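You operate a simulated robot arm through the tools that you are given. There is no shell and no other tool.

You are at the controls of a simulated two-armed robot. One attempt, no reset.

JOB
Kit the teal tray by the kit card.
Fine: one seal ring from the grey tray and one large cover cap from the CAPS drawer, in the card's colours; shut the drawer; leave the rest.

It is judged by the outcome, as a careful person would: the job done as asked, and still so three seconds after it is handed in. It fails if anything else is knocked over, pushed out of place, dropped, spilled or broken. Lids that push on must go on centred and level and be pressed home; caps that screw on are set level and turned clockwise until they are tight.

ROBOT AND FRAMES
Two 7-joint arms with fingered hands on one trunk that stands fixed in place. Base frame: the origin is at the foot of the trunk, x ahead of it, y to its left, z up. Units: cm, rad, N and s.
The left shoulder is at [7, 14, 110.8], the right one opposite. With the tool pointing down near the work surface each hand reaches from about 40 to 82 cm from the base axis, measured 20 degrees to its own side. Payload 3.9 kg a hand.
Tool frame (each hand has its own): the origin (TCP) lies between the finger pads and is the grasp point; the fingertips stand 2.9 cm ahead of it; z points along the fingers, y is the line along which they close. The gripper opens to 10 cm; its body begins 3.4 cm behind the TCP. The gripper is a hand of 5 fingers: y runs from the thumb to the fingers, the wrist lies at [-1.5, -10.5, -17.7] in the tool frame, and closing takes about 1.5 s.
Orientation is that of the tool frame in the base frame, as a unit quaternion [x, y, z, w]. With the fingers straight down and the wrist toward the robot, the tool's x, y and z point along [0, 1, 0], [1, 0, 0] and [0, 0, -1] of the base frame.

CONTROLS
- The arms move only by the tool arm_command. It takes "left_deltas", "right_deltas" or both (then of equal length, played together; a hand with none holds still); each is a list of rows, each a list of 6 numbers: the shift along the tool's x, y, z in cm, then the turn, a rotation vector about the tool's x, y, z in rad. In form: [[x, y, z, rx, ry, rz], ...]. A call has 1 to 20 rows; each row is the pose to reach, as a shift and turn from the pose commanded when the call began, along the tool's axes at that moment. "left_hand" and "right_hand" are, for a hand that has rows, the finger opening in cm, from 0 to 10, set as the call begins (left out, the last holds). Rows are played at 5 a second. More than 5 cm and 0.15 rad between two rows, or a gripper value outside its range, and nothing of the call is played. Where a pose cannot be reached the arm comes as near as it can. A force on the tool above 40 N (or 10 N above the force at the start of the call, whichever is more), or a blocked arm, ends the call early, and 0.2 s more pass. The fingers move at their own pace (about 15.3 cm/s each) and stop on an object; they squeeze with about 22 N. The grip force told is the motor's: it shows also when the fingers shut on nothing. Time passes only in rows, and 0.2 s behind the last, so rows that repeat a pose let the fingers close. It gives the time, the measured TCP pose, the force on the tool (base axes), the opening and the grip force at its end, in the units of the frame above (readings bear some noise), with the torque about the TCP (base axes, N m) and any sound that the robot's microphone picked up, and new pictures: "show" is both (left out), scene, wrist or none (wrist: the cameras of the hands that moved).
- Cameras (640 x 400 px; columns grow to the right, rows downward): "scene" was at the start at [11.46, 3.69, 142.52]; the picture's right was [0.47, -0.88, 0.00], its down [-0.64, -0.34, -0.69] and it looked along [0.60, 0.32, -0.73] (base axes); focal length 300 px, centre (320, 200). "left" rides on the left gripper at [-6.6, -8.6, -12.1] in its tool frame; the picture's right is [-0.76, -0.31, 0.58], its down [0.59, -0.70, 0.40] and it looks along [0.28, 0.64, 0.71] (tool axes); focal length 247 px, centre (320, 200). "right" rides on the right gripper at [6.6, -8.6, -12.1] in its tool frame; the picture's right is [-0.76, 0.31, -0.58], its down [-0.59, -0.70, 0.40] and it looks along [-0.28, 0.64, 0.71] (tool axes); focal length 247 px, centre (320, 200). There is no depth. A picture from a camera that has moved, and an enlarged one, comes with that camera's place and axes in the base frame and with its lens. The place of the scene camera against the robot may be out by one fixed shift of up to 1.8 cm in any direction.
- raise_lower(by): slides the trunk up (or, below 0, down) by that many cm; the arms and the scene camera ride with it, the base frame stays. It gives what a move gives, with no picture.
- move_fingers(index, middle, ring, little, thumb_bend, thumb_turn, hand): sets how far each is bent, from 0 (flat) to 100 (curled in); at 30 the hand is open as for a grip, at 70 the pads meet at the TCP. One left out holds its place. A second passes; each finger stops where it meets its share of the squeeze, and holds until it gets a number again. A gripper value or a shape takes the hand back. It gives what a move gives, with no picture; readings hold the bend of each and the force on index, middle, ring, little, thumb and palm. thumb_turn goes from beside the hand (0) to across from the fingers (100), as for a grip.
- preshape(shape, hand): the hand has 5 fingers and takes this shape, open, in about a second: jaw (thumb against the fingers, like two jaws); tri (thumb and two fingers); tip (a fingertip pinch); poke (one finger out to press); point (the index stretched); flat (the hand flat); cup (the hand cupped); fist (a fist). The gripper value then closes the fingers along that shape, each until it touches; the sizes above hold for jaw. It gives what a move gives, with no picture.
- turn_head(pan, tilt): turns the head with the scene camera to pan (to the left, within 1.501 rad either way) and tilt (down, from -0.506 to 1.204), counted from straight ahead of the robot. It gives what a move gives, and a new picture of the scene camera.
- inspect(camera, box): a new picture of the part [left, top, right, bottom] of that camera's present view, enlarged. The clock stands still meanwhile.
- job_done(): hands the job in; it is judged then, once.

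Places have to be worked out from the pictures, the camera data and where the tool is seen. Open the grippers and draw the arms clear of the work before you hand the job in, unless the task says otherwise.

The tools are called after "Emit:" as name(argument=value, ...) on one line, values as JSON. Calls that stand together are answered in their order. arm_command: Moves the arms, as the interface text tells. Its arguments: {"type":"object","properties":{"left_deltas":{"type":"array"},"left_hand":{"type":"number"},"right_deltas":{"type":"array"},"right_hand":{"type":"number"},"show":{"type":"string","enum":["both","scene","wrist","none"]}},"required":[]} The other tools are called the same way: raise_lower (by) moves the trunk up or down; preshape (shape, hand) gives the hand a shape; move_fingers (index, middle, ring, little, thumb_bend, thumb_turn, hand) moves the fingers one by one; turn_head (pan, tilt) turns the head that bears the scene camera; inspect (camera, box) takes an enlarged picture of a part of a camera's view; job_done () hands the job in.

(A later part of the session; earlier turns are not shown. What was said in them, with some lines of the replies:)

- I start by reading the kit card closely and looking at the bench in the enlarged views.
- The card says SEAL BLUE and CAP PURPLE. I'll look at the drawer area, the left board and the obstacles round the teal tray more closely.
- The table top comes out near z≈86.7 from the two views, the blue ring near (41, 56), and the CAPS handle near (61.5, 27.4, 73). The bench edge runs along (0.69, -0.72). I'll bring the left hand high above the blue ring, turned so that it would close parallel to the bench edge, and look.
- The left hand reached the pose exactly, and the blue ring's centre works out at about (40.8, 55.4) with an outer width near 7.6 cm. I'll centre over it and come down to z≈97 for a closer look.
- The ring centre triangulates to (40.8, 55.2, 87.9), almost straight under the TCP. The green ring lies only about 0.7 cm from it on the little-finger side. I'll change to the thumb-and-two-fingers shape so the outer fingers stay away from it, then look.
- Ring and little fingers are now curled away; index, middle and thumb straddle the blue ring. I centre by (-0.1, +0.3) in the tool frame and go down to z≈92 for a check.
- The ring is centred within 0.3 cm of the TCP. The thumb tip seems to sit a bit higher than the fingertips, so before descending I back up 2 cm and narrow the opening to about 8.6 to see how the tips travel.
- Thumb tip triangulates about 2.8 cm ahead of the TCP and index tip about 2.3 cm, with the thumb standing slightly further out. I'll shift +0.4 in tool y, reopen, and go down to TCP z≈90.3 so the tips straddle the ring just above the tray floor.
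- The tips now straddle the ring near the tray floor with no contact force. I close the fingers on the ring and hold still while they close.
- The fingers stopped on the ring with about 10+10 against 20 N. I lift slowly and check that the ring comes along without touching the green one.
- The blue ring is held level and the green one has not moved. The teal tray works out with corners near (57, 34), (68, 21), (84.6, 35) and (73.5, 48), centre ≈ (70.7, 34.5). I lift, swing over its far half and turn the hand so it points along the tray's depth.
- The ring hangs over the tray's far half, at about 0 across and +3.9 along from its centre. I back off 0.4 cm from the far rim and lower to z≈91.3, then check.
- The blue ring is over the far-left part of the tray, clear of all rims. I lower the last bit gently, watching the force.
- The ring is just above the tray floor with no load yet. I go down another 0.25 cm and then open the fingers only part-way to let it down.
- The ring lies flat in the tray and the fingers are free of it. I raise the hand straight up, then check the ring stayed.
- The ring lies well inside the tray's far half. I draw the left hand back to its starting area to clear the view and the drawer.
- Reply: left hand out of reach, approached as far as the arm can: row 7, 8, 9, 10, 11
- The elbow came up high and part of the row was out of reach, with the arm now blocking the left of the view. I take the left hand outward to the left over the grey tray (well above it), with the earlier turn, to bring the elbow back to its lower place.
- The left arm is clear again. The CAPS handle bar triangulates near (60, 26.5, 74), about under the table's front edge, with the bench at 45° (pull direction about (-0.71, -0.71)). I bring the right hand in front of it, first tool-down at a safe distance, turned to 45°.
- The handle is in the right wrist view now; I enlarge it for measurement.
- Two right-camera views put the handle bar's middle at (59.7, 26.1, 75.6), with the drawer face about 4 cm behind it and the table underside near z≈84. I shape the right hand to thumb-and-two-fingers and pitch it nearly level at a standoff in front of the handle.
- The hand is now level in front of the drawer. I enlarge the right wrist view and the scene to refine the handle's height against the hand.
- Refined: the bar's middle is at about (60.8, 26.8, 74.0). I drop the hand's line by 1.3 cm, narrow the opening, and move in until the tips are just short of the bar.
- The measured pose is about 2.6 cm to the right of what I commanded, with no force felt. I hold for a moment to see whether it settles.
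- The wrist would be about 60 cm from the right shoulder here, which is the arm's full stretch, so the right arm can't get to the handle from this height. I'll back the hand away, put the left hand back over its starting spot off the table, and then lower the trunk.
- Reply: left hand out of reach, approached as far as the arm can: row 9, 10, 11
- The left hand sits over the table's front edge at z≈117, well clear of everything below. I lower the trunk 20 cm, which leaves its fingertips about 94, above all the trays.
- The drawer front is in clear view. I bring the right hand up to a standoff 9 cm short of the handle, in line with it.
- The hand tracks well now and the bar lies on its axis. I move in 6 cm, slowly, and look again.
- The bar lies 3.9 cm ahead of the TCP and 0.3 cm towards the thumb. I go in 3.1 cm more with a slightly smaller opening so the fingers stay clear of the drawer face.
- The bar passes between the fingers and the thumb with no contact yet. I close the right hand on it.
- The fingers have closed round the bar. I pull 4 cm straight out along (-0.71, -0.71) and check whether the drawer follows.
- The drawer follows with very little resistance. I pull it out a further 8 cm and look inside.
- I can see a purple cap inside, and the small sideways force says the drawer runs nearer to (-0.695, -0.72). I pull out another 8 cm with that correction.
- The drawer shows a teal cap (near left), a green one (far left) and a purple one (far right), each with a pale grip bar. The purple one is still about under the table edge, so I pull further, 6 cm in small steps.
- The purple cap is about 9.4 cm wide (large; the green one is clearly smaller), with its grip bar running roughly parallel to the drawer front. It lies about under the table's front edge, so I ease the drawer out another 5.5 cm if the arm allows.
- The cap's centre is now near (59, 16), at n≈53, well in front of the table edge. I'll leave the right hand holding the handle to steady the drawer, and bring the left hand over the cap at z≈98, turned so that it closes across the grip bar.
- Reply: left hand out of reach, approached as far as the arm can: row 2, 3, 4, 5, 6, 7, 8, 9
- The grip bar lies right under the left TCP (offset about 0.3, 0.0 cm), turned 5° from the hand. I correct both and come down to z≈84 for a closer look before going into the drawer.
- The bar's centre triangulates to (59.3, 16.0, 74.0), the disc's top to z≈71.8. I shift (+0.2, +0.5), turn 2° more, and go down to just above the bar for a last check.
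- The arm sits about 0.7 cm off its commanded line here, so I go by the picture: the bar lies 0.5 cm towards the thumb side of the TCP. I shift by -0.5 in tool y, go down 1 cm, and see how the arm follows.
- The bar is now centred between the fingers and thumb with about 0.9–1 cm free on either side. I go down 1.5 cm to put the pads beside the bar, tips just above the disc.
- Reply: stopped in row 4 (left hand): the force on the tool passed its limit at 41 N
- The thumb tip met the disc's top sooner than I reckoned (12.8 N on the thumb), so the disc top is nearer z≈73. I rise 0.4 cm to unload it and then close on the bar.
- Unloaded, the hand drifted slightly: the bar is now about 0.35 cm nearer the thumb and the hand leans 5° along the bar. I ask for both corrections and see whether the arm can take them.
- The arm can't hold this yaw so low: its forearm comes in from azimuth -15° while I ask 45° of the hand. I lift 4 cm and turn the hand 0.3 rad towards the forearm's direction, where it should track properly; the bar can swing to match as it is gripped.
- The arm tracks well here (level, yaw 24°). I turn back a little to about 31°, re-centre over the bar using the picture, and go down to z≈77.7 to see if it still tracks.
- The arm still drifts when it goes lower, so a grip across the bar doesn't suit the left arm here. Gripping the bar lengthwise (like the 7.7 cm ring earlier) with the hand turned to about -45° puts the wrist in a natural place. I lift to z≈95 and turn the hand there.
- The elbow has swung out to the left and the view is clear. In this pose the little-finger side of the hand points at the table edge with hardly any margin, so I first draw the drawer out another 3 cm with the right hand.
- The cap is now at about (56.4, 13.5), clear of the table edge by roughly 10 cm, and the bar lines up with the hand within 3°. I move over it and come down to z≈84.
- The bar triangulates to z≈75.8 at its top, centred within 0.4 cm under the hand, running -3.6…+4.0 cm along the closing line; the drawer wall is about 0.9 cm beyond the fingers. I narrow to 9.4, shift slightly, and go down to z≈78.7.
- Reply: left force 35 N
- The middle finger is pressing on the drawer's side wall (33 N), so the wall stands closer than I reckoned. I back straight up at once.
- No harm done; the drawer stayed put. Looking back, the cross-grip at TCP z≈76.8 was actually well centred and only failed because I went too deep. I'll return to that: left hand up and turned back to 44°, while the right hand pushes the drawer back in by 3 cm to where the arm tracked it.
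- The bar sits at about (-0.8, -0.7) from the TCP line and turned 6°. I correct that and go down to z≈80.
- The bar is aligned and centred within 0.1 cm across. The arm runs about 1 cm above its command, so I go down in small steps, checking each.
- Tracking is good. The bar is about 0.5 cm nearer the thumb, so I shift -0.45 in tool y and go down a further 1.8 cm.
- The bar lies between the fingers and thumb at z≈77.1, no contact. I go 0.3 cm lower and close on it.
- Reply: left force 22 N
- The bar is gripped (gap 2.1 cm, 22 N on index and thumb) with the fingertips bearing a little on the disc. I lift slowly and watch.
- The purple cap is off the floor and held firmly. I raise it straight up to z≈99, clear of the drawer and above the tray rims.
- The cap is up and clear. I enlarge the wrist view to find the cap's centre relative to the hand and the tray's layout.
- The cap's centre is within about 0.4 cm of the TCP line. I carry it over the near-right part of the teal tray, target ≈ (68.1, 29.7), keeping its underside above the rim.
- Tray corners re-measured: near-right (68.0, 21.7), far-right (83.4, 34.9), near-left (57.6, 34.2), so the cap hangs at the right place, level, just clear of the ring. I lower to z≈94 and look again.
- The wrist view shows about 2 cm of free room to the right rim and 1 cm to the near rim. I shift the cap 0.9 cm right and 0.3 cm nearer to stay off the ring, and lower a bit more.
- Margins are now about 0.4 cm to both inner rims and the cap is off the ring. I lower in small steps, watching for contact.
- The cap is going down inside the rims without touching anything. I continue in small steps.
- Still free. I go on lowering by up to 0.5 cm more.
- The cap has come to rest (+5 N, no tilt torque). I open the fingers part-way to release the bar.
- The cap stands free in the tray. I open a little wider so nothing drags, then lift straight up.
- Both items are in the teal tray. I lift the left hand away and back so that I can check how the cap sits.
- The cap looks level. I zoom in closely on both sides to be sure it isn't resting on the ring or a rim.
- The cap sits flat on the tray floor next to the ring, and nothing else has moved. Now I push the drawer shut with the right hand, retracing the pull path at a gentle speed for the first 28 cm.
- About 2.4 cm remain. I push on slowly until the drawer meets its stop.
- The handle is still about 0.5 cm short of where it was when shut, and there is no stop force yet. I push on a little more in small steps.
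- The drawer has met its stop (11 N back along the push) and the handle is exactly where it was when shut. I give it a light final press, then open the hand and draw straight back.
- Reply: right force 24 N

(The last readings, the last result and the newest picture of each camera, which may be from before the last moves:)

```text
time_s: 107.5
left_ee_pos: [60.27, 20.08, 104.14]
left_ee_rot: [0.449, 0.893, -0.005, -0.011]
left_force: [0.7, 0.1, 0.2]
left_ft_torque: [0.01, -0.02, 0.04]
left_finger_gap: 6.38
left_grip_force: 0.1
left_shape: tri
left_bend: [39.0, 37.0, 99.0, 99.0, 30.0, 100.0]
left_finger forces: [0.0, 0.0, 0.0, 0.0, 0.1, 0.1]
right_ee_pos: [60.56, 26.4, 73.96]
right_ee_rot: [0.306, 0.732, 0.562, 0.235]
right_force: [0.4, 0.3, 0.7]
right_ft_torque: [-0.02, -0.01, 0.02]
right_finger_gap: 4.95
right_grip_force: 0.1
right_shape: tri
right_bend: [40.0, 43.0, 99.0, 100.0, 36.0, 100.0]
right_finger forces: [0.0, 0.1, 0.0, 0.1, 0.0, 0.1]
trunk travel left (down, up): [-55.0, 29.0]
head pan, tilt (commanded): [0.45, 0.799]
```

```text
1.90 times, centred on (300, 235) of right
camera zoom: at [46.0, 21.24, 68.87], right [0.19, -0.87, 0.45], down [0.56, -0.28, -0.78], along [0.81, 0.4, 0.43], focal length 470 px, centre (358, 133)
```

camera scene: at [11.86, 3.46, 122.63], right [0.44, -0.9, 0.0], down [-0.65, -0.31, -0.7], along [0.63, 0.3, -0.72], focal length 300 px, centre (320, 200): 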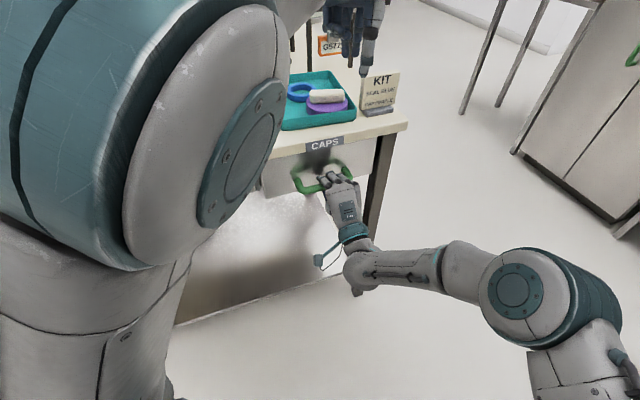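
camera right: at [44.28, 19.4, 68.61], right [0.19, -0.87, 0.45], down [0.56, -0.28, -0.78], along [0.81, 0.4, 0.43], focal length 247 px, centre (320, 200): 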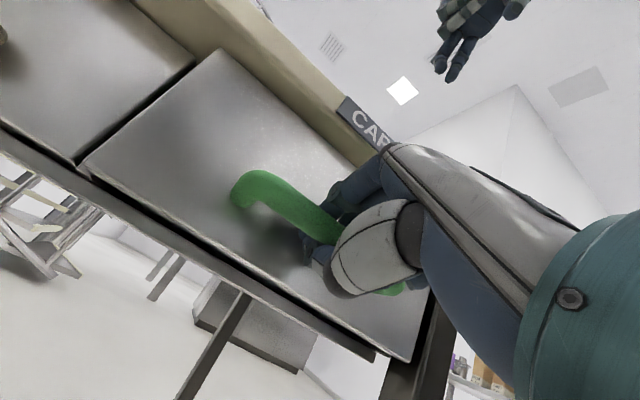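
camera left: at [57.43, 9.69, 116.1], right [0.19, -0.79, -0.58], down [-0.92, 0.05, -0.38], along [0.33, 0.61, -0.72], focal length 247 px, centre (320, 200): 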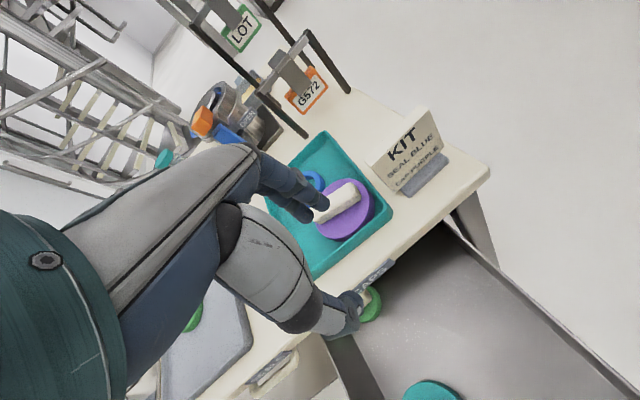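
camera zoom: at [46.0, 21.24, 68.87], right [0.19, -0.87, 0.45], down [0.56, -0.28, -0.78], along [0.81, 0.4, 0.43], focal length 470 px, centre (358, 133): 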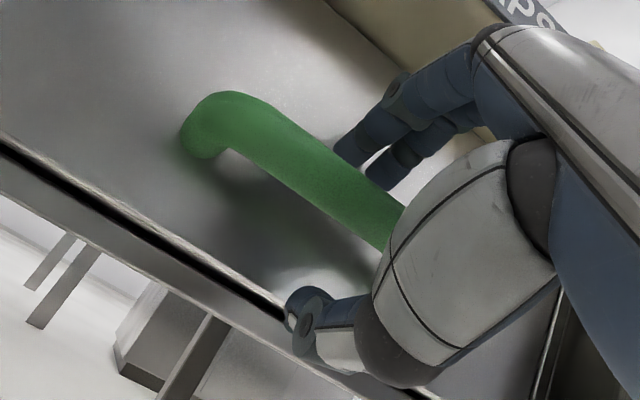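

The hand is free and the drawer stays shut, just as it looked before opening. I withdraw the right hand along its approach line.

Emit:
arm_command(right_deltas=[[0, 0.1, -1, 0, 0, 0], [0, 0.3, -2.5, 0, 0, 0], [0, 0.3, -4, 0, 0, 0], [0, 0.3, -6, 0, 0, 0], [0, 0.3, -8.5, 0, 0, 0], [0, 0.3, -11, 0, 0, 0], [0, 0.3, -13, 0, 0, 0], [0, 0.3, -13, 0, 0, 0]], right_hand=6, show="both")

Emit:
inspect(camera="scene", box=[250, 60, 430, 240])

```text
time_s: 109.3
left_ee_pos: [60.13, 20.09, 104.12]
left_ee_rot: [0.449, 0.893, -0.004, -0.01]
left_force: [-0.3, -0.2, 0.0]
left_ft_torque: [0.01, 0.0, -0.02]
left_finger_gap: 6.35
left_grip_force: 0.0
left_shape: tri
left_bend: [39.0, 37.0, 99.0, 99.0, 30.0, 100.0]
left_finger forces: [0.1, 0.0, 0.0, 0.0, 0.0, 0.1]
right_ee_pos: [51.76, 17.08, 77.68]
right_ee_rot: [0.313, 0.73, 0.561, 0.234]
right_force: [0.2, -0.2, 0.9]
right_ft_torque: [-0.02, 0.01, 0.01]
right_finger_gap: 5.97
right_grip_force: 0.1
right_shape: tri
right_bend: [39.0, 39.0, 99.0, 100.0, 30.0, 100.0]
right_finger forces: [0.0, 0.1, 0.1, 0.0, 0.0, 0.1]
trunk travel left (down, up): [-55.0, 29.0]
head pan, tilt (commanded): [0.45, 0.799]
camera scene: at [11.7, 3.42, 122.65], right [0.44, -0.9, 0.0], down [-0.65, -0.31, -0.7], along [0.63, 0.3, -0.72], focal length 300 px, centre (320, 200)
camera right: at [37.31, 12.12, 72.6], right [0.19, -0.88, 0.44], down [0.55, -0.28, -0.79], along [0.82, 0.39, 0.43], focal length 247 px, centre (320, 200)
```

scene: 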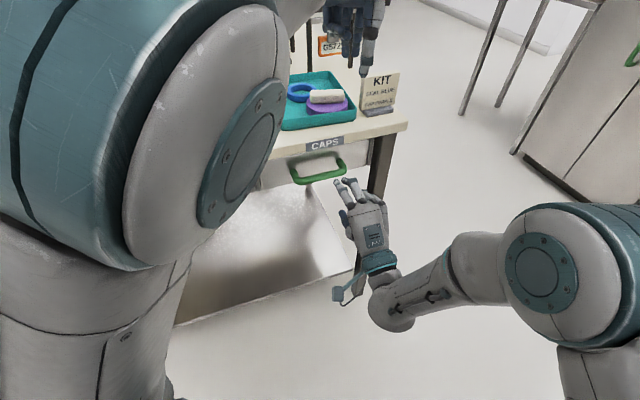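
right: 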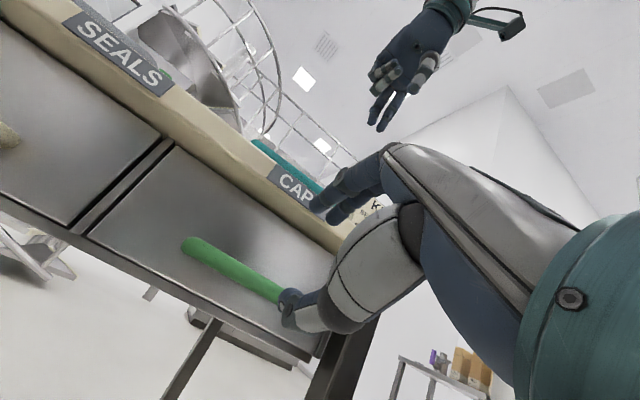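

```text
2.22 times, centred on (340, 150) of scene
camera zoom: at [11.7, 3.42, 122.65], right [0.44, -0.9, 0.0], down [-0.65, -0.31, -0.7], along [0.63, 0.3, -0.72], focal length 667 px, centre (276, 311)
```

zoom: 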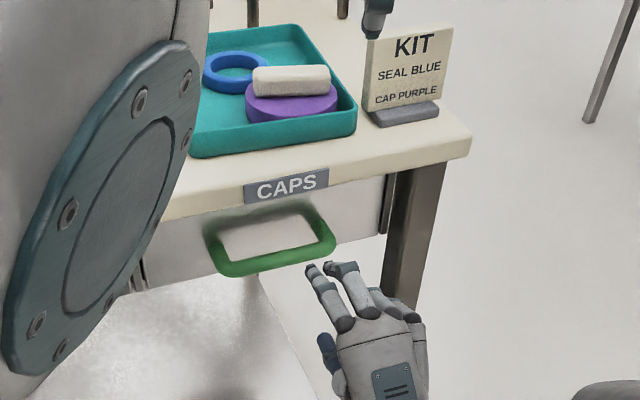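

The drawer is shut and both hands are free. I raise the trunk back up, which lifts both arms away from the table.

Emit:
raise_lower(by=20)

Emit:
turn_head(pan=0.6, tilt=0.8)

```text
time_s: 111.5
left_ee_pos: [60.17, 20.05, 124.05]
left_ee_rot: [0.45, 0.893, -0.005, -0.011]
left_force: [0.4, -0.5, -0.1]
left_ft_torque: [-0.02, -0.03, -0.03]
left_finger_gap: 6.38
left_grip_force: 0.1
left_shape: tri
left_bend: [39.0, 37.0, 99.0, 99.0, 30.0, 100.0]
left_finger forces: [0.1, 0.0, 0.0, 0.0, 0.0, 0.1]
right_ee_pos: [52.01, 17.08, 98.19]
right_ee_rot: [0.312, 0.727, 0.563, 0.237]
right_force: [0.3, -0.4, 0.0]
right_ft_torque: [-0.02, 0.0, 0.01]
right_finger_gap: 5.99
right_grip_force: 0.1
right_shape: tri
right_bend: [39.0, 39.0, 99.0, 100.0, 30.0, 100.0]
right_finger forces: [0.1, 0.0, 0.0, 0.0, 0.0, 0.1]
trunk travel left (down, up): [-75.0, 9.0]
head pan, tilt (commanded): [0.45, 0.799]
```

```text
time_s: 112.2
left_ee_pos: [60.19, 20.02, 124.12]
left_ee_rot: [0.449, 0.893, -0.005, -0.011]
left_force: [-0.4, -0.3, 0.2]
left_ft_torque: [0.05, 0.02, 0.01]
left_finger_gap: 6.4
left_grip_force: 0.1
left_shape: tri
left_bend: [39.0, 37.0, 99.0, 99.0, 30.0, 100.0]
left_finger forces: [0.0, 0.0, 0.0, 0.0, 0.0, 0.0]
right_ee_pos: [52.08, 17.07, 98.13]
right_ee_rot: [0.312, 0.728, 0.563, 0.237]
right_force: [0.4, -1.0, -0.8]
right_ft_torque: [-0.02, 0.01, 0.02]
right_finger_gap: 5.96
right_grip_force: 0.0
right_shape: tri
right_bend: [39.0, 39.0, 99.0, 100.0, 30.0, 100.0]
right_finger forces: [0.0, 0.1, 0.0, 0.0, 0.1, 0.1]
trunk travel left (down, up): [-75.0, 9.0]
head pan, tilt (commanded): [0.6, 0.799]
camera scene: at [11.08, 4.45, 142.65], right [0.56, -0.83, 0.0], down [-0.59, -0.4, -0.7], along [0.58, 0.39, -0.72], focal length 300 px, centre (320, 200)
```

scene: 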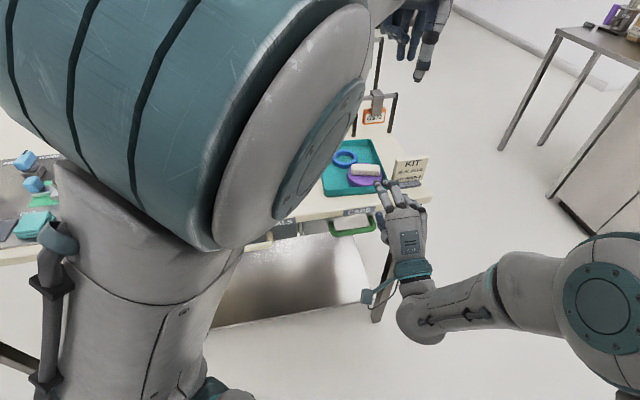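

Everything looks in order. I move the right hand back to its own side and the left hand out to its earlier parking spot above the grey tray's far left, well above the table.

Emit:
arm_command(right_deltas=[[-0.9, 0.3, -2.3, 0, 0, 0], [-1.8, 0.6, -4.5, 0, 0, 0], [-2.8, 1.0, -6.8, 0, 0, 0], [-3.7, 1.3, -9, 0, 0, 0], [-4.6, 1.6, -11.3, 0, 0, 0], [-5.5, 1.9, -13.6, 0, 0, 0], [-6.4, 2.2, -15.8, 0, 0, 0], [-7.36, 2.56, -18, 0, 0, 0], [-7.36, 2.56, -18, 0, 0, 0]], right_hand=10, show="none")

Emit:
arm_command(left_deltas=[[3.2, 0.8, 0, 0, 0, 0.11], [6.4, 1.5, 0, 0, 0, 0.22], [9.5, 2.3, 0, 0, 0, 0.33], [12.7, 3.1, 0.5, 0, 0, 0.44], [15.9, 3.8, 1, 0, 0, 0.55], [19, 4.6, 2, 0, 0, 0.66], [22.2, 5.4, 3, 0, 0, 0.77], [25.4, 6.1, 4, 0, 0, 0.88], [28.5, 6.9, 5, 0, 0, 0.99], [31.7, 7.7, 6, 0, 0, 1.1], [34.9, 8.4, 7, 0, 0, 1.25], [38, 9.2, 8, 0, 0, 1.4], [38, 9.2, 8, 0, 0, 1.4]], left_hand=10, show="scene")

```text
time_s: 114.2
left_ee_pos: [60.23, 20.1, 124.09]
left_ee_rot: [0.45, 0.893, -0.005, -0.01]
left_force: [0.7, -0.3, 0.1]
left_ft_torque: [0.0, 0.01, 0.01]
left_finger_gap: 6.39
left_grip_force: 0.0
left_shape: tri
left_bend: [39.0, 37.0, 99.0, 99.0, 30.0, 100.0]
left_finger forces: [0.0, 0.0, 0.1, 0.0, 0.1, 0.0]
right_ee_pos: [44.82, 0.61, 105.13]
right_ee_rot: [0.304, 0.733, 0.561, 0.234]
right_force: [-0.3, 0.4, 0.1]
right_ft_torque: [-0.02, -0.02, 0.02]
right_finger_gap: 9.96
right_grip_force: 0.0
right_shape: tri
right_bend: [30.0, 30.0, 99.0, 100.0, 30.0, 98.0]
right_finger forces: [0.1, 0.0, 0.0, 0.0, 0.0, 0.0]
trunk travel left (down, up): [-75.0, 9.0]
head pan, tilt (commanded): [0.6, 0.799]
```

```text
time_s: 117.0
left_ee_pos: [44.74, 56.01, 116.62]
left_ee_rot: [0.919, 0.394, -0.009, -0.005]
left_force: [-0.5, -0.1, 0.4]
left_ft_torque: [0.03, 0.03, 0.0]
left_finger_gap: 9.97
left_grip_force: 0.1
left_shape: tri
left_bend: [30.0, 30.0, 99.0, 99.0, 30.0, 98.0]
left_finger forces: [0.1, 0.1, 0.0, 0.0, 0.0, 0.0]
right_ee_pos: [44.88, 0.44, 105.01]
right_ee_rot: [0.306, 0.732, 0.562, 0.235]
right_force: [0.1, 0.1, -0.3]
right_ft_torque: [-0.02, 0.03, 0.02]
right_finger_gap: 9.96
right_grip_force: 0.1
right_shape: tri
right_bend: [30.0, 30.0, 99.0, 100.0, 30.0, 98.0]
right_finger forces: [0.1, 0.0, 0.0, 0.0, 0.0, 0.0]
trunk travel left (down, up): [-75.0, 9.0]
head pan, tilt (commanded): [0.6, 0.799]
camera scene: at [11.04, 4.29, 142.66], right [0.56, -0.83, 0.0], down [-0.59, -0.4, -0.7], along [0.58, 0.39, -0.72], focal length 300 px, centre (320, 200)
```

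scene: 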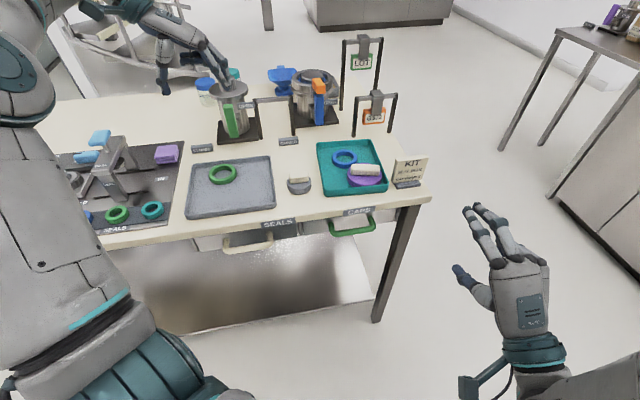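

Both arms are clear. I take a last close look at the tray, the drawer front and the rest of the bench.

Emit:
inspect(camera="scene", box=[270, 120, 440, 250])

Emit:
inspect(camera="scene", box=[60, 100, 320, 260])

Emit:
inspect(camera="scene", box=[315, 135, 395, 200])

```text
3.08 times, centred on (355, 185) of scene
camera zoom: at [11.04, 4.29, 142.66], right [0.56, -0.83, 0.0], down [-0.59, -0.4, -0.7], along [0.58, 0.39, -0.72], focal length 924 px, centre (212, 246)
```

zoom: 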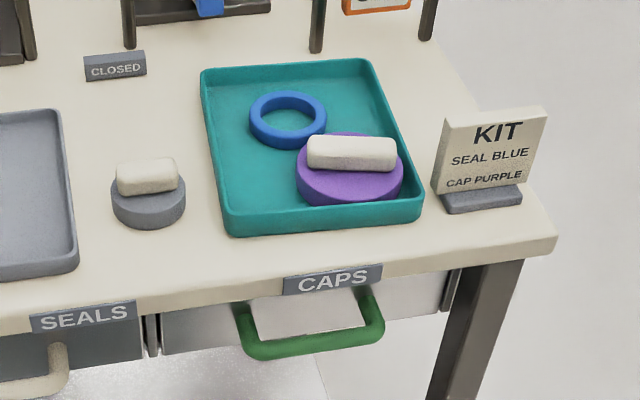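

```text
2.46 times, centred on (190, 180) of scene
camera zoom: at [11.04, 4.29, 142.66], right [0.56, -0.83, 0.0], down [-0.59, -0.4, -0.7], along [0.58, 0.39, -0.72], focal length 739 px, centre (640, 249)
```

zoom: 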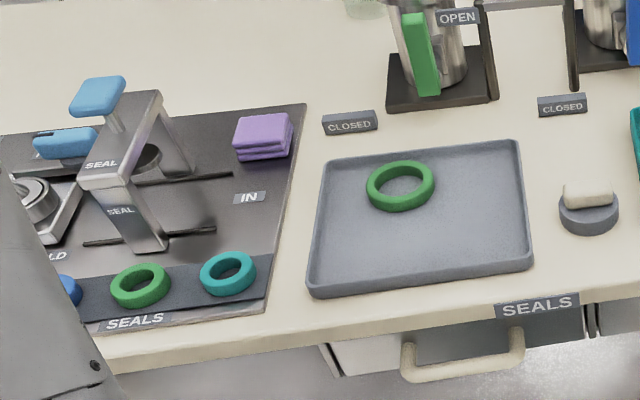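

```text
6.15 times, centred on (355, 168) of scene
camera zoom: at [11.04, 4.29, 142.66], right [0.56, -0.83, 0.0], down [-0.59, -0.4, -0.7], along [0.58, 0.39, -0.72], focal length 1848 px, centre (105, 400)
```

zoom: 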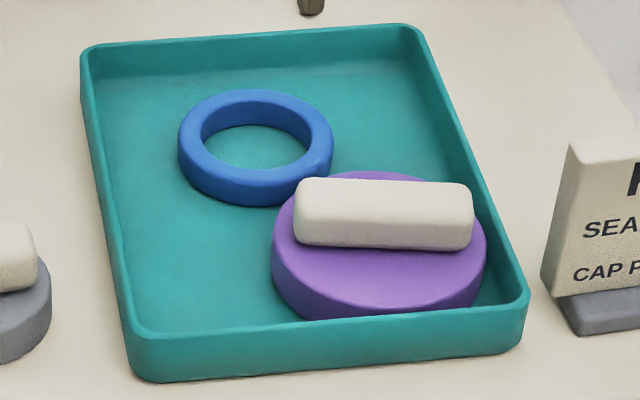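

The blue ring and the large purple cap lie flat in the teal tray, the CAPS drawer is shut, and everything else stands where it was. Both hands are open and clear, so I hand the job in.

Emit:
job_done()

```text
The job is handed in.
```

The teal tray is kitted to the card: the blue seal ring from the grey tray and the large purple cover cap from the CAPS drawer are both lying flat in it. I've handed the job in, and no result came back with the hand-in.

- **Drawer:** the CAPS drawer is shut. I pushed it until it met its stop, and the handle is back where it was before I opened it.
- **Left alone:** the green ring and the other items on the table look unmoved in the last pictures. The teal and green caps are still in the shut drawer, and I haven't seen them since closing it.
- **Contacts on the way:** my left thumb pressed briefly on the purple cap (about 41 N), and a finger pressed on the drawer's side wall (about 33 N). I saw no harm from either.
- **Tray fit:** the ring and cap sit very close together, possibly just touching. The cap is about 0.4 cm from the near and right rims, but it is not resting on the ring or a rim.

Both hands are open and clear of the table.
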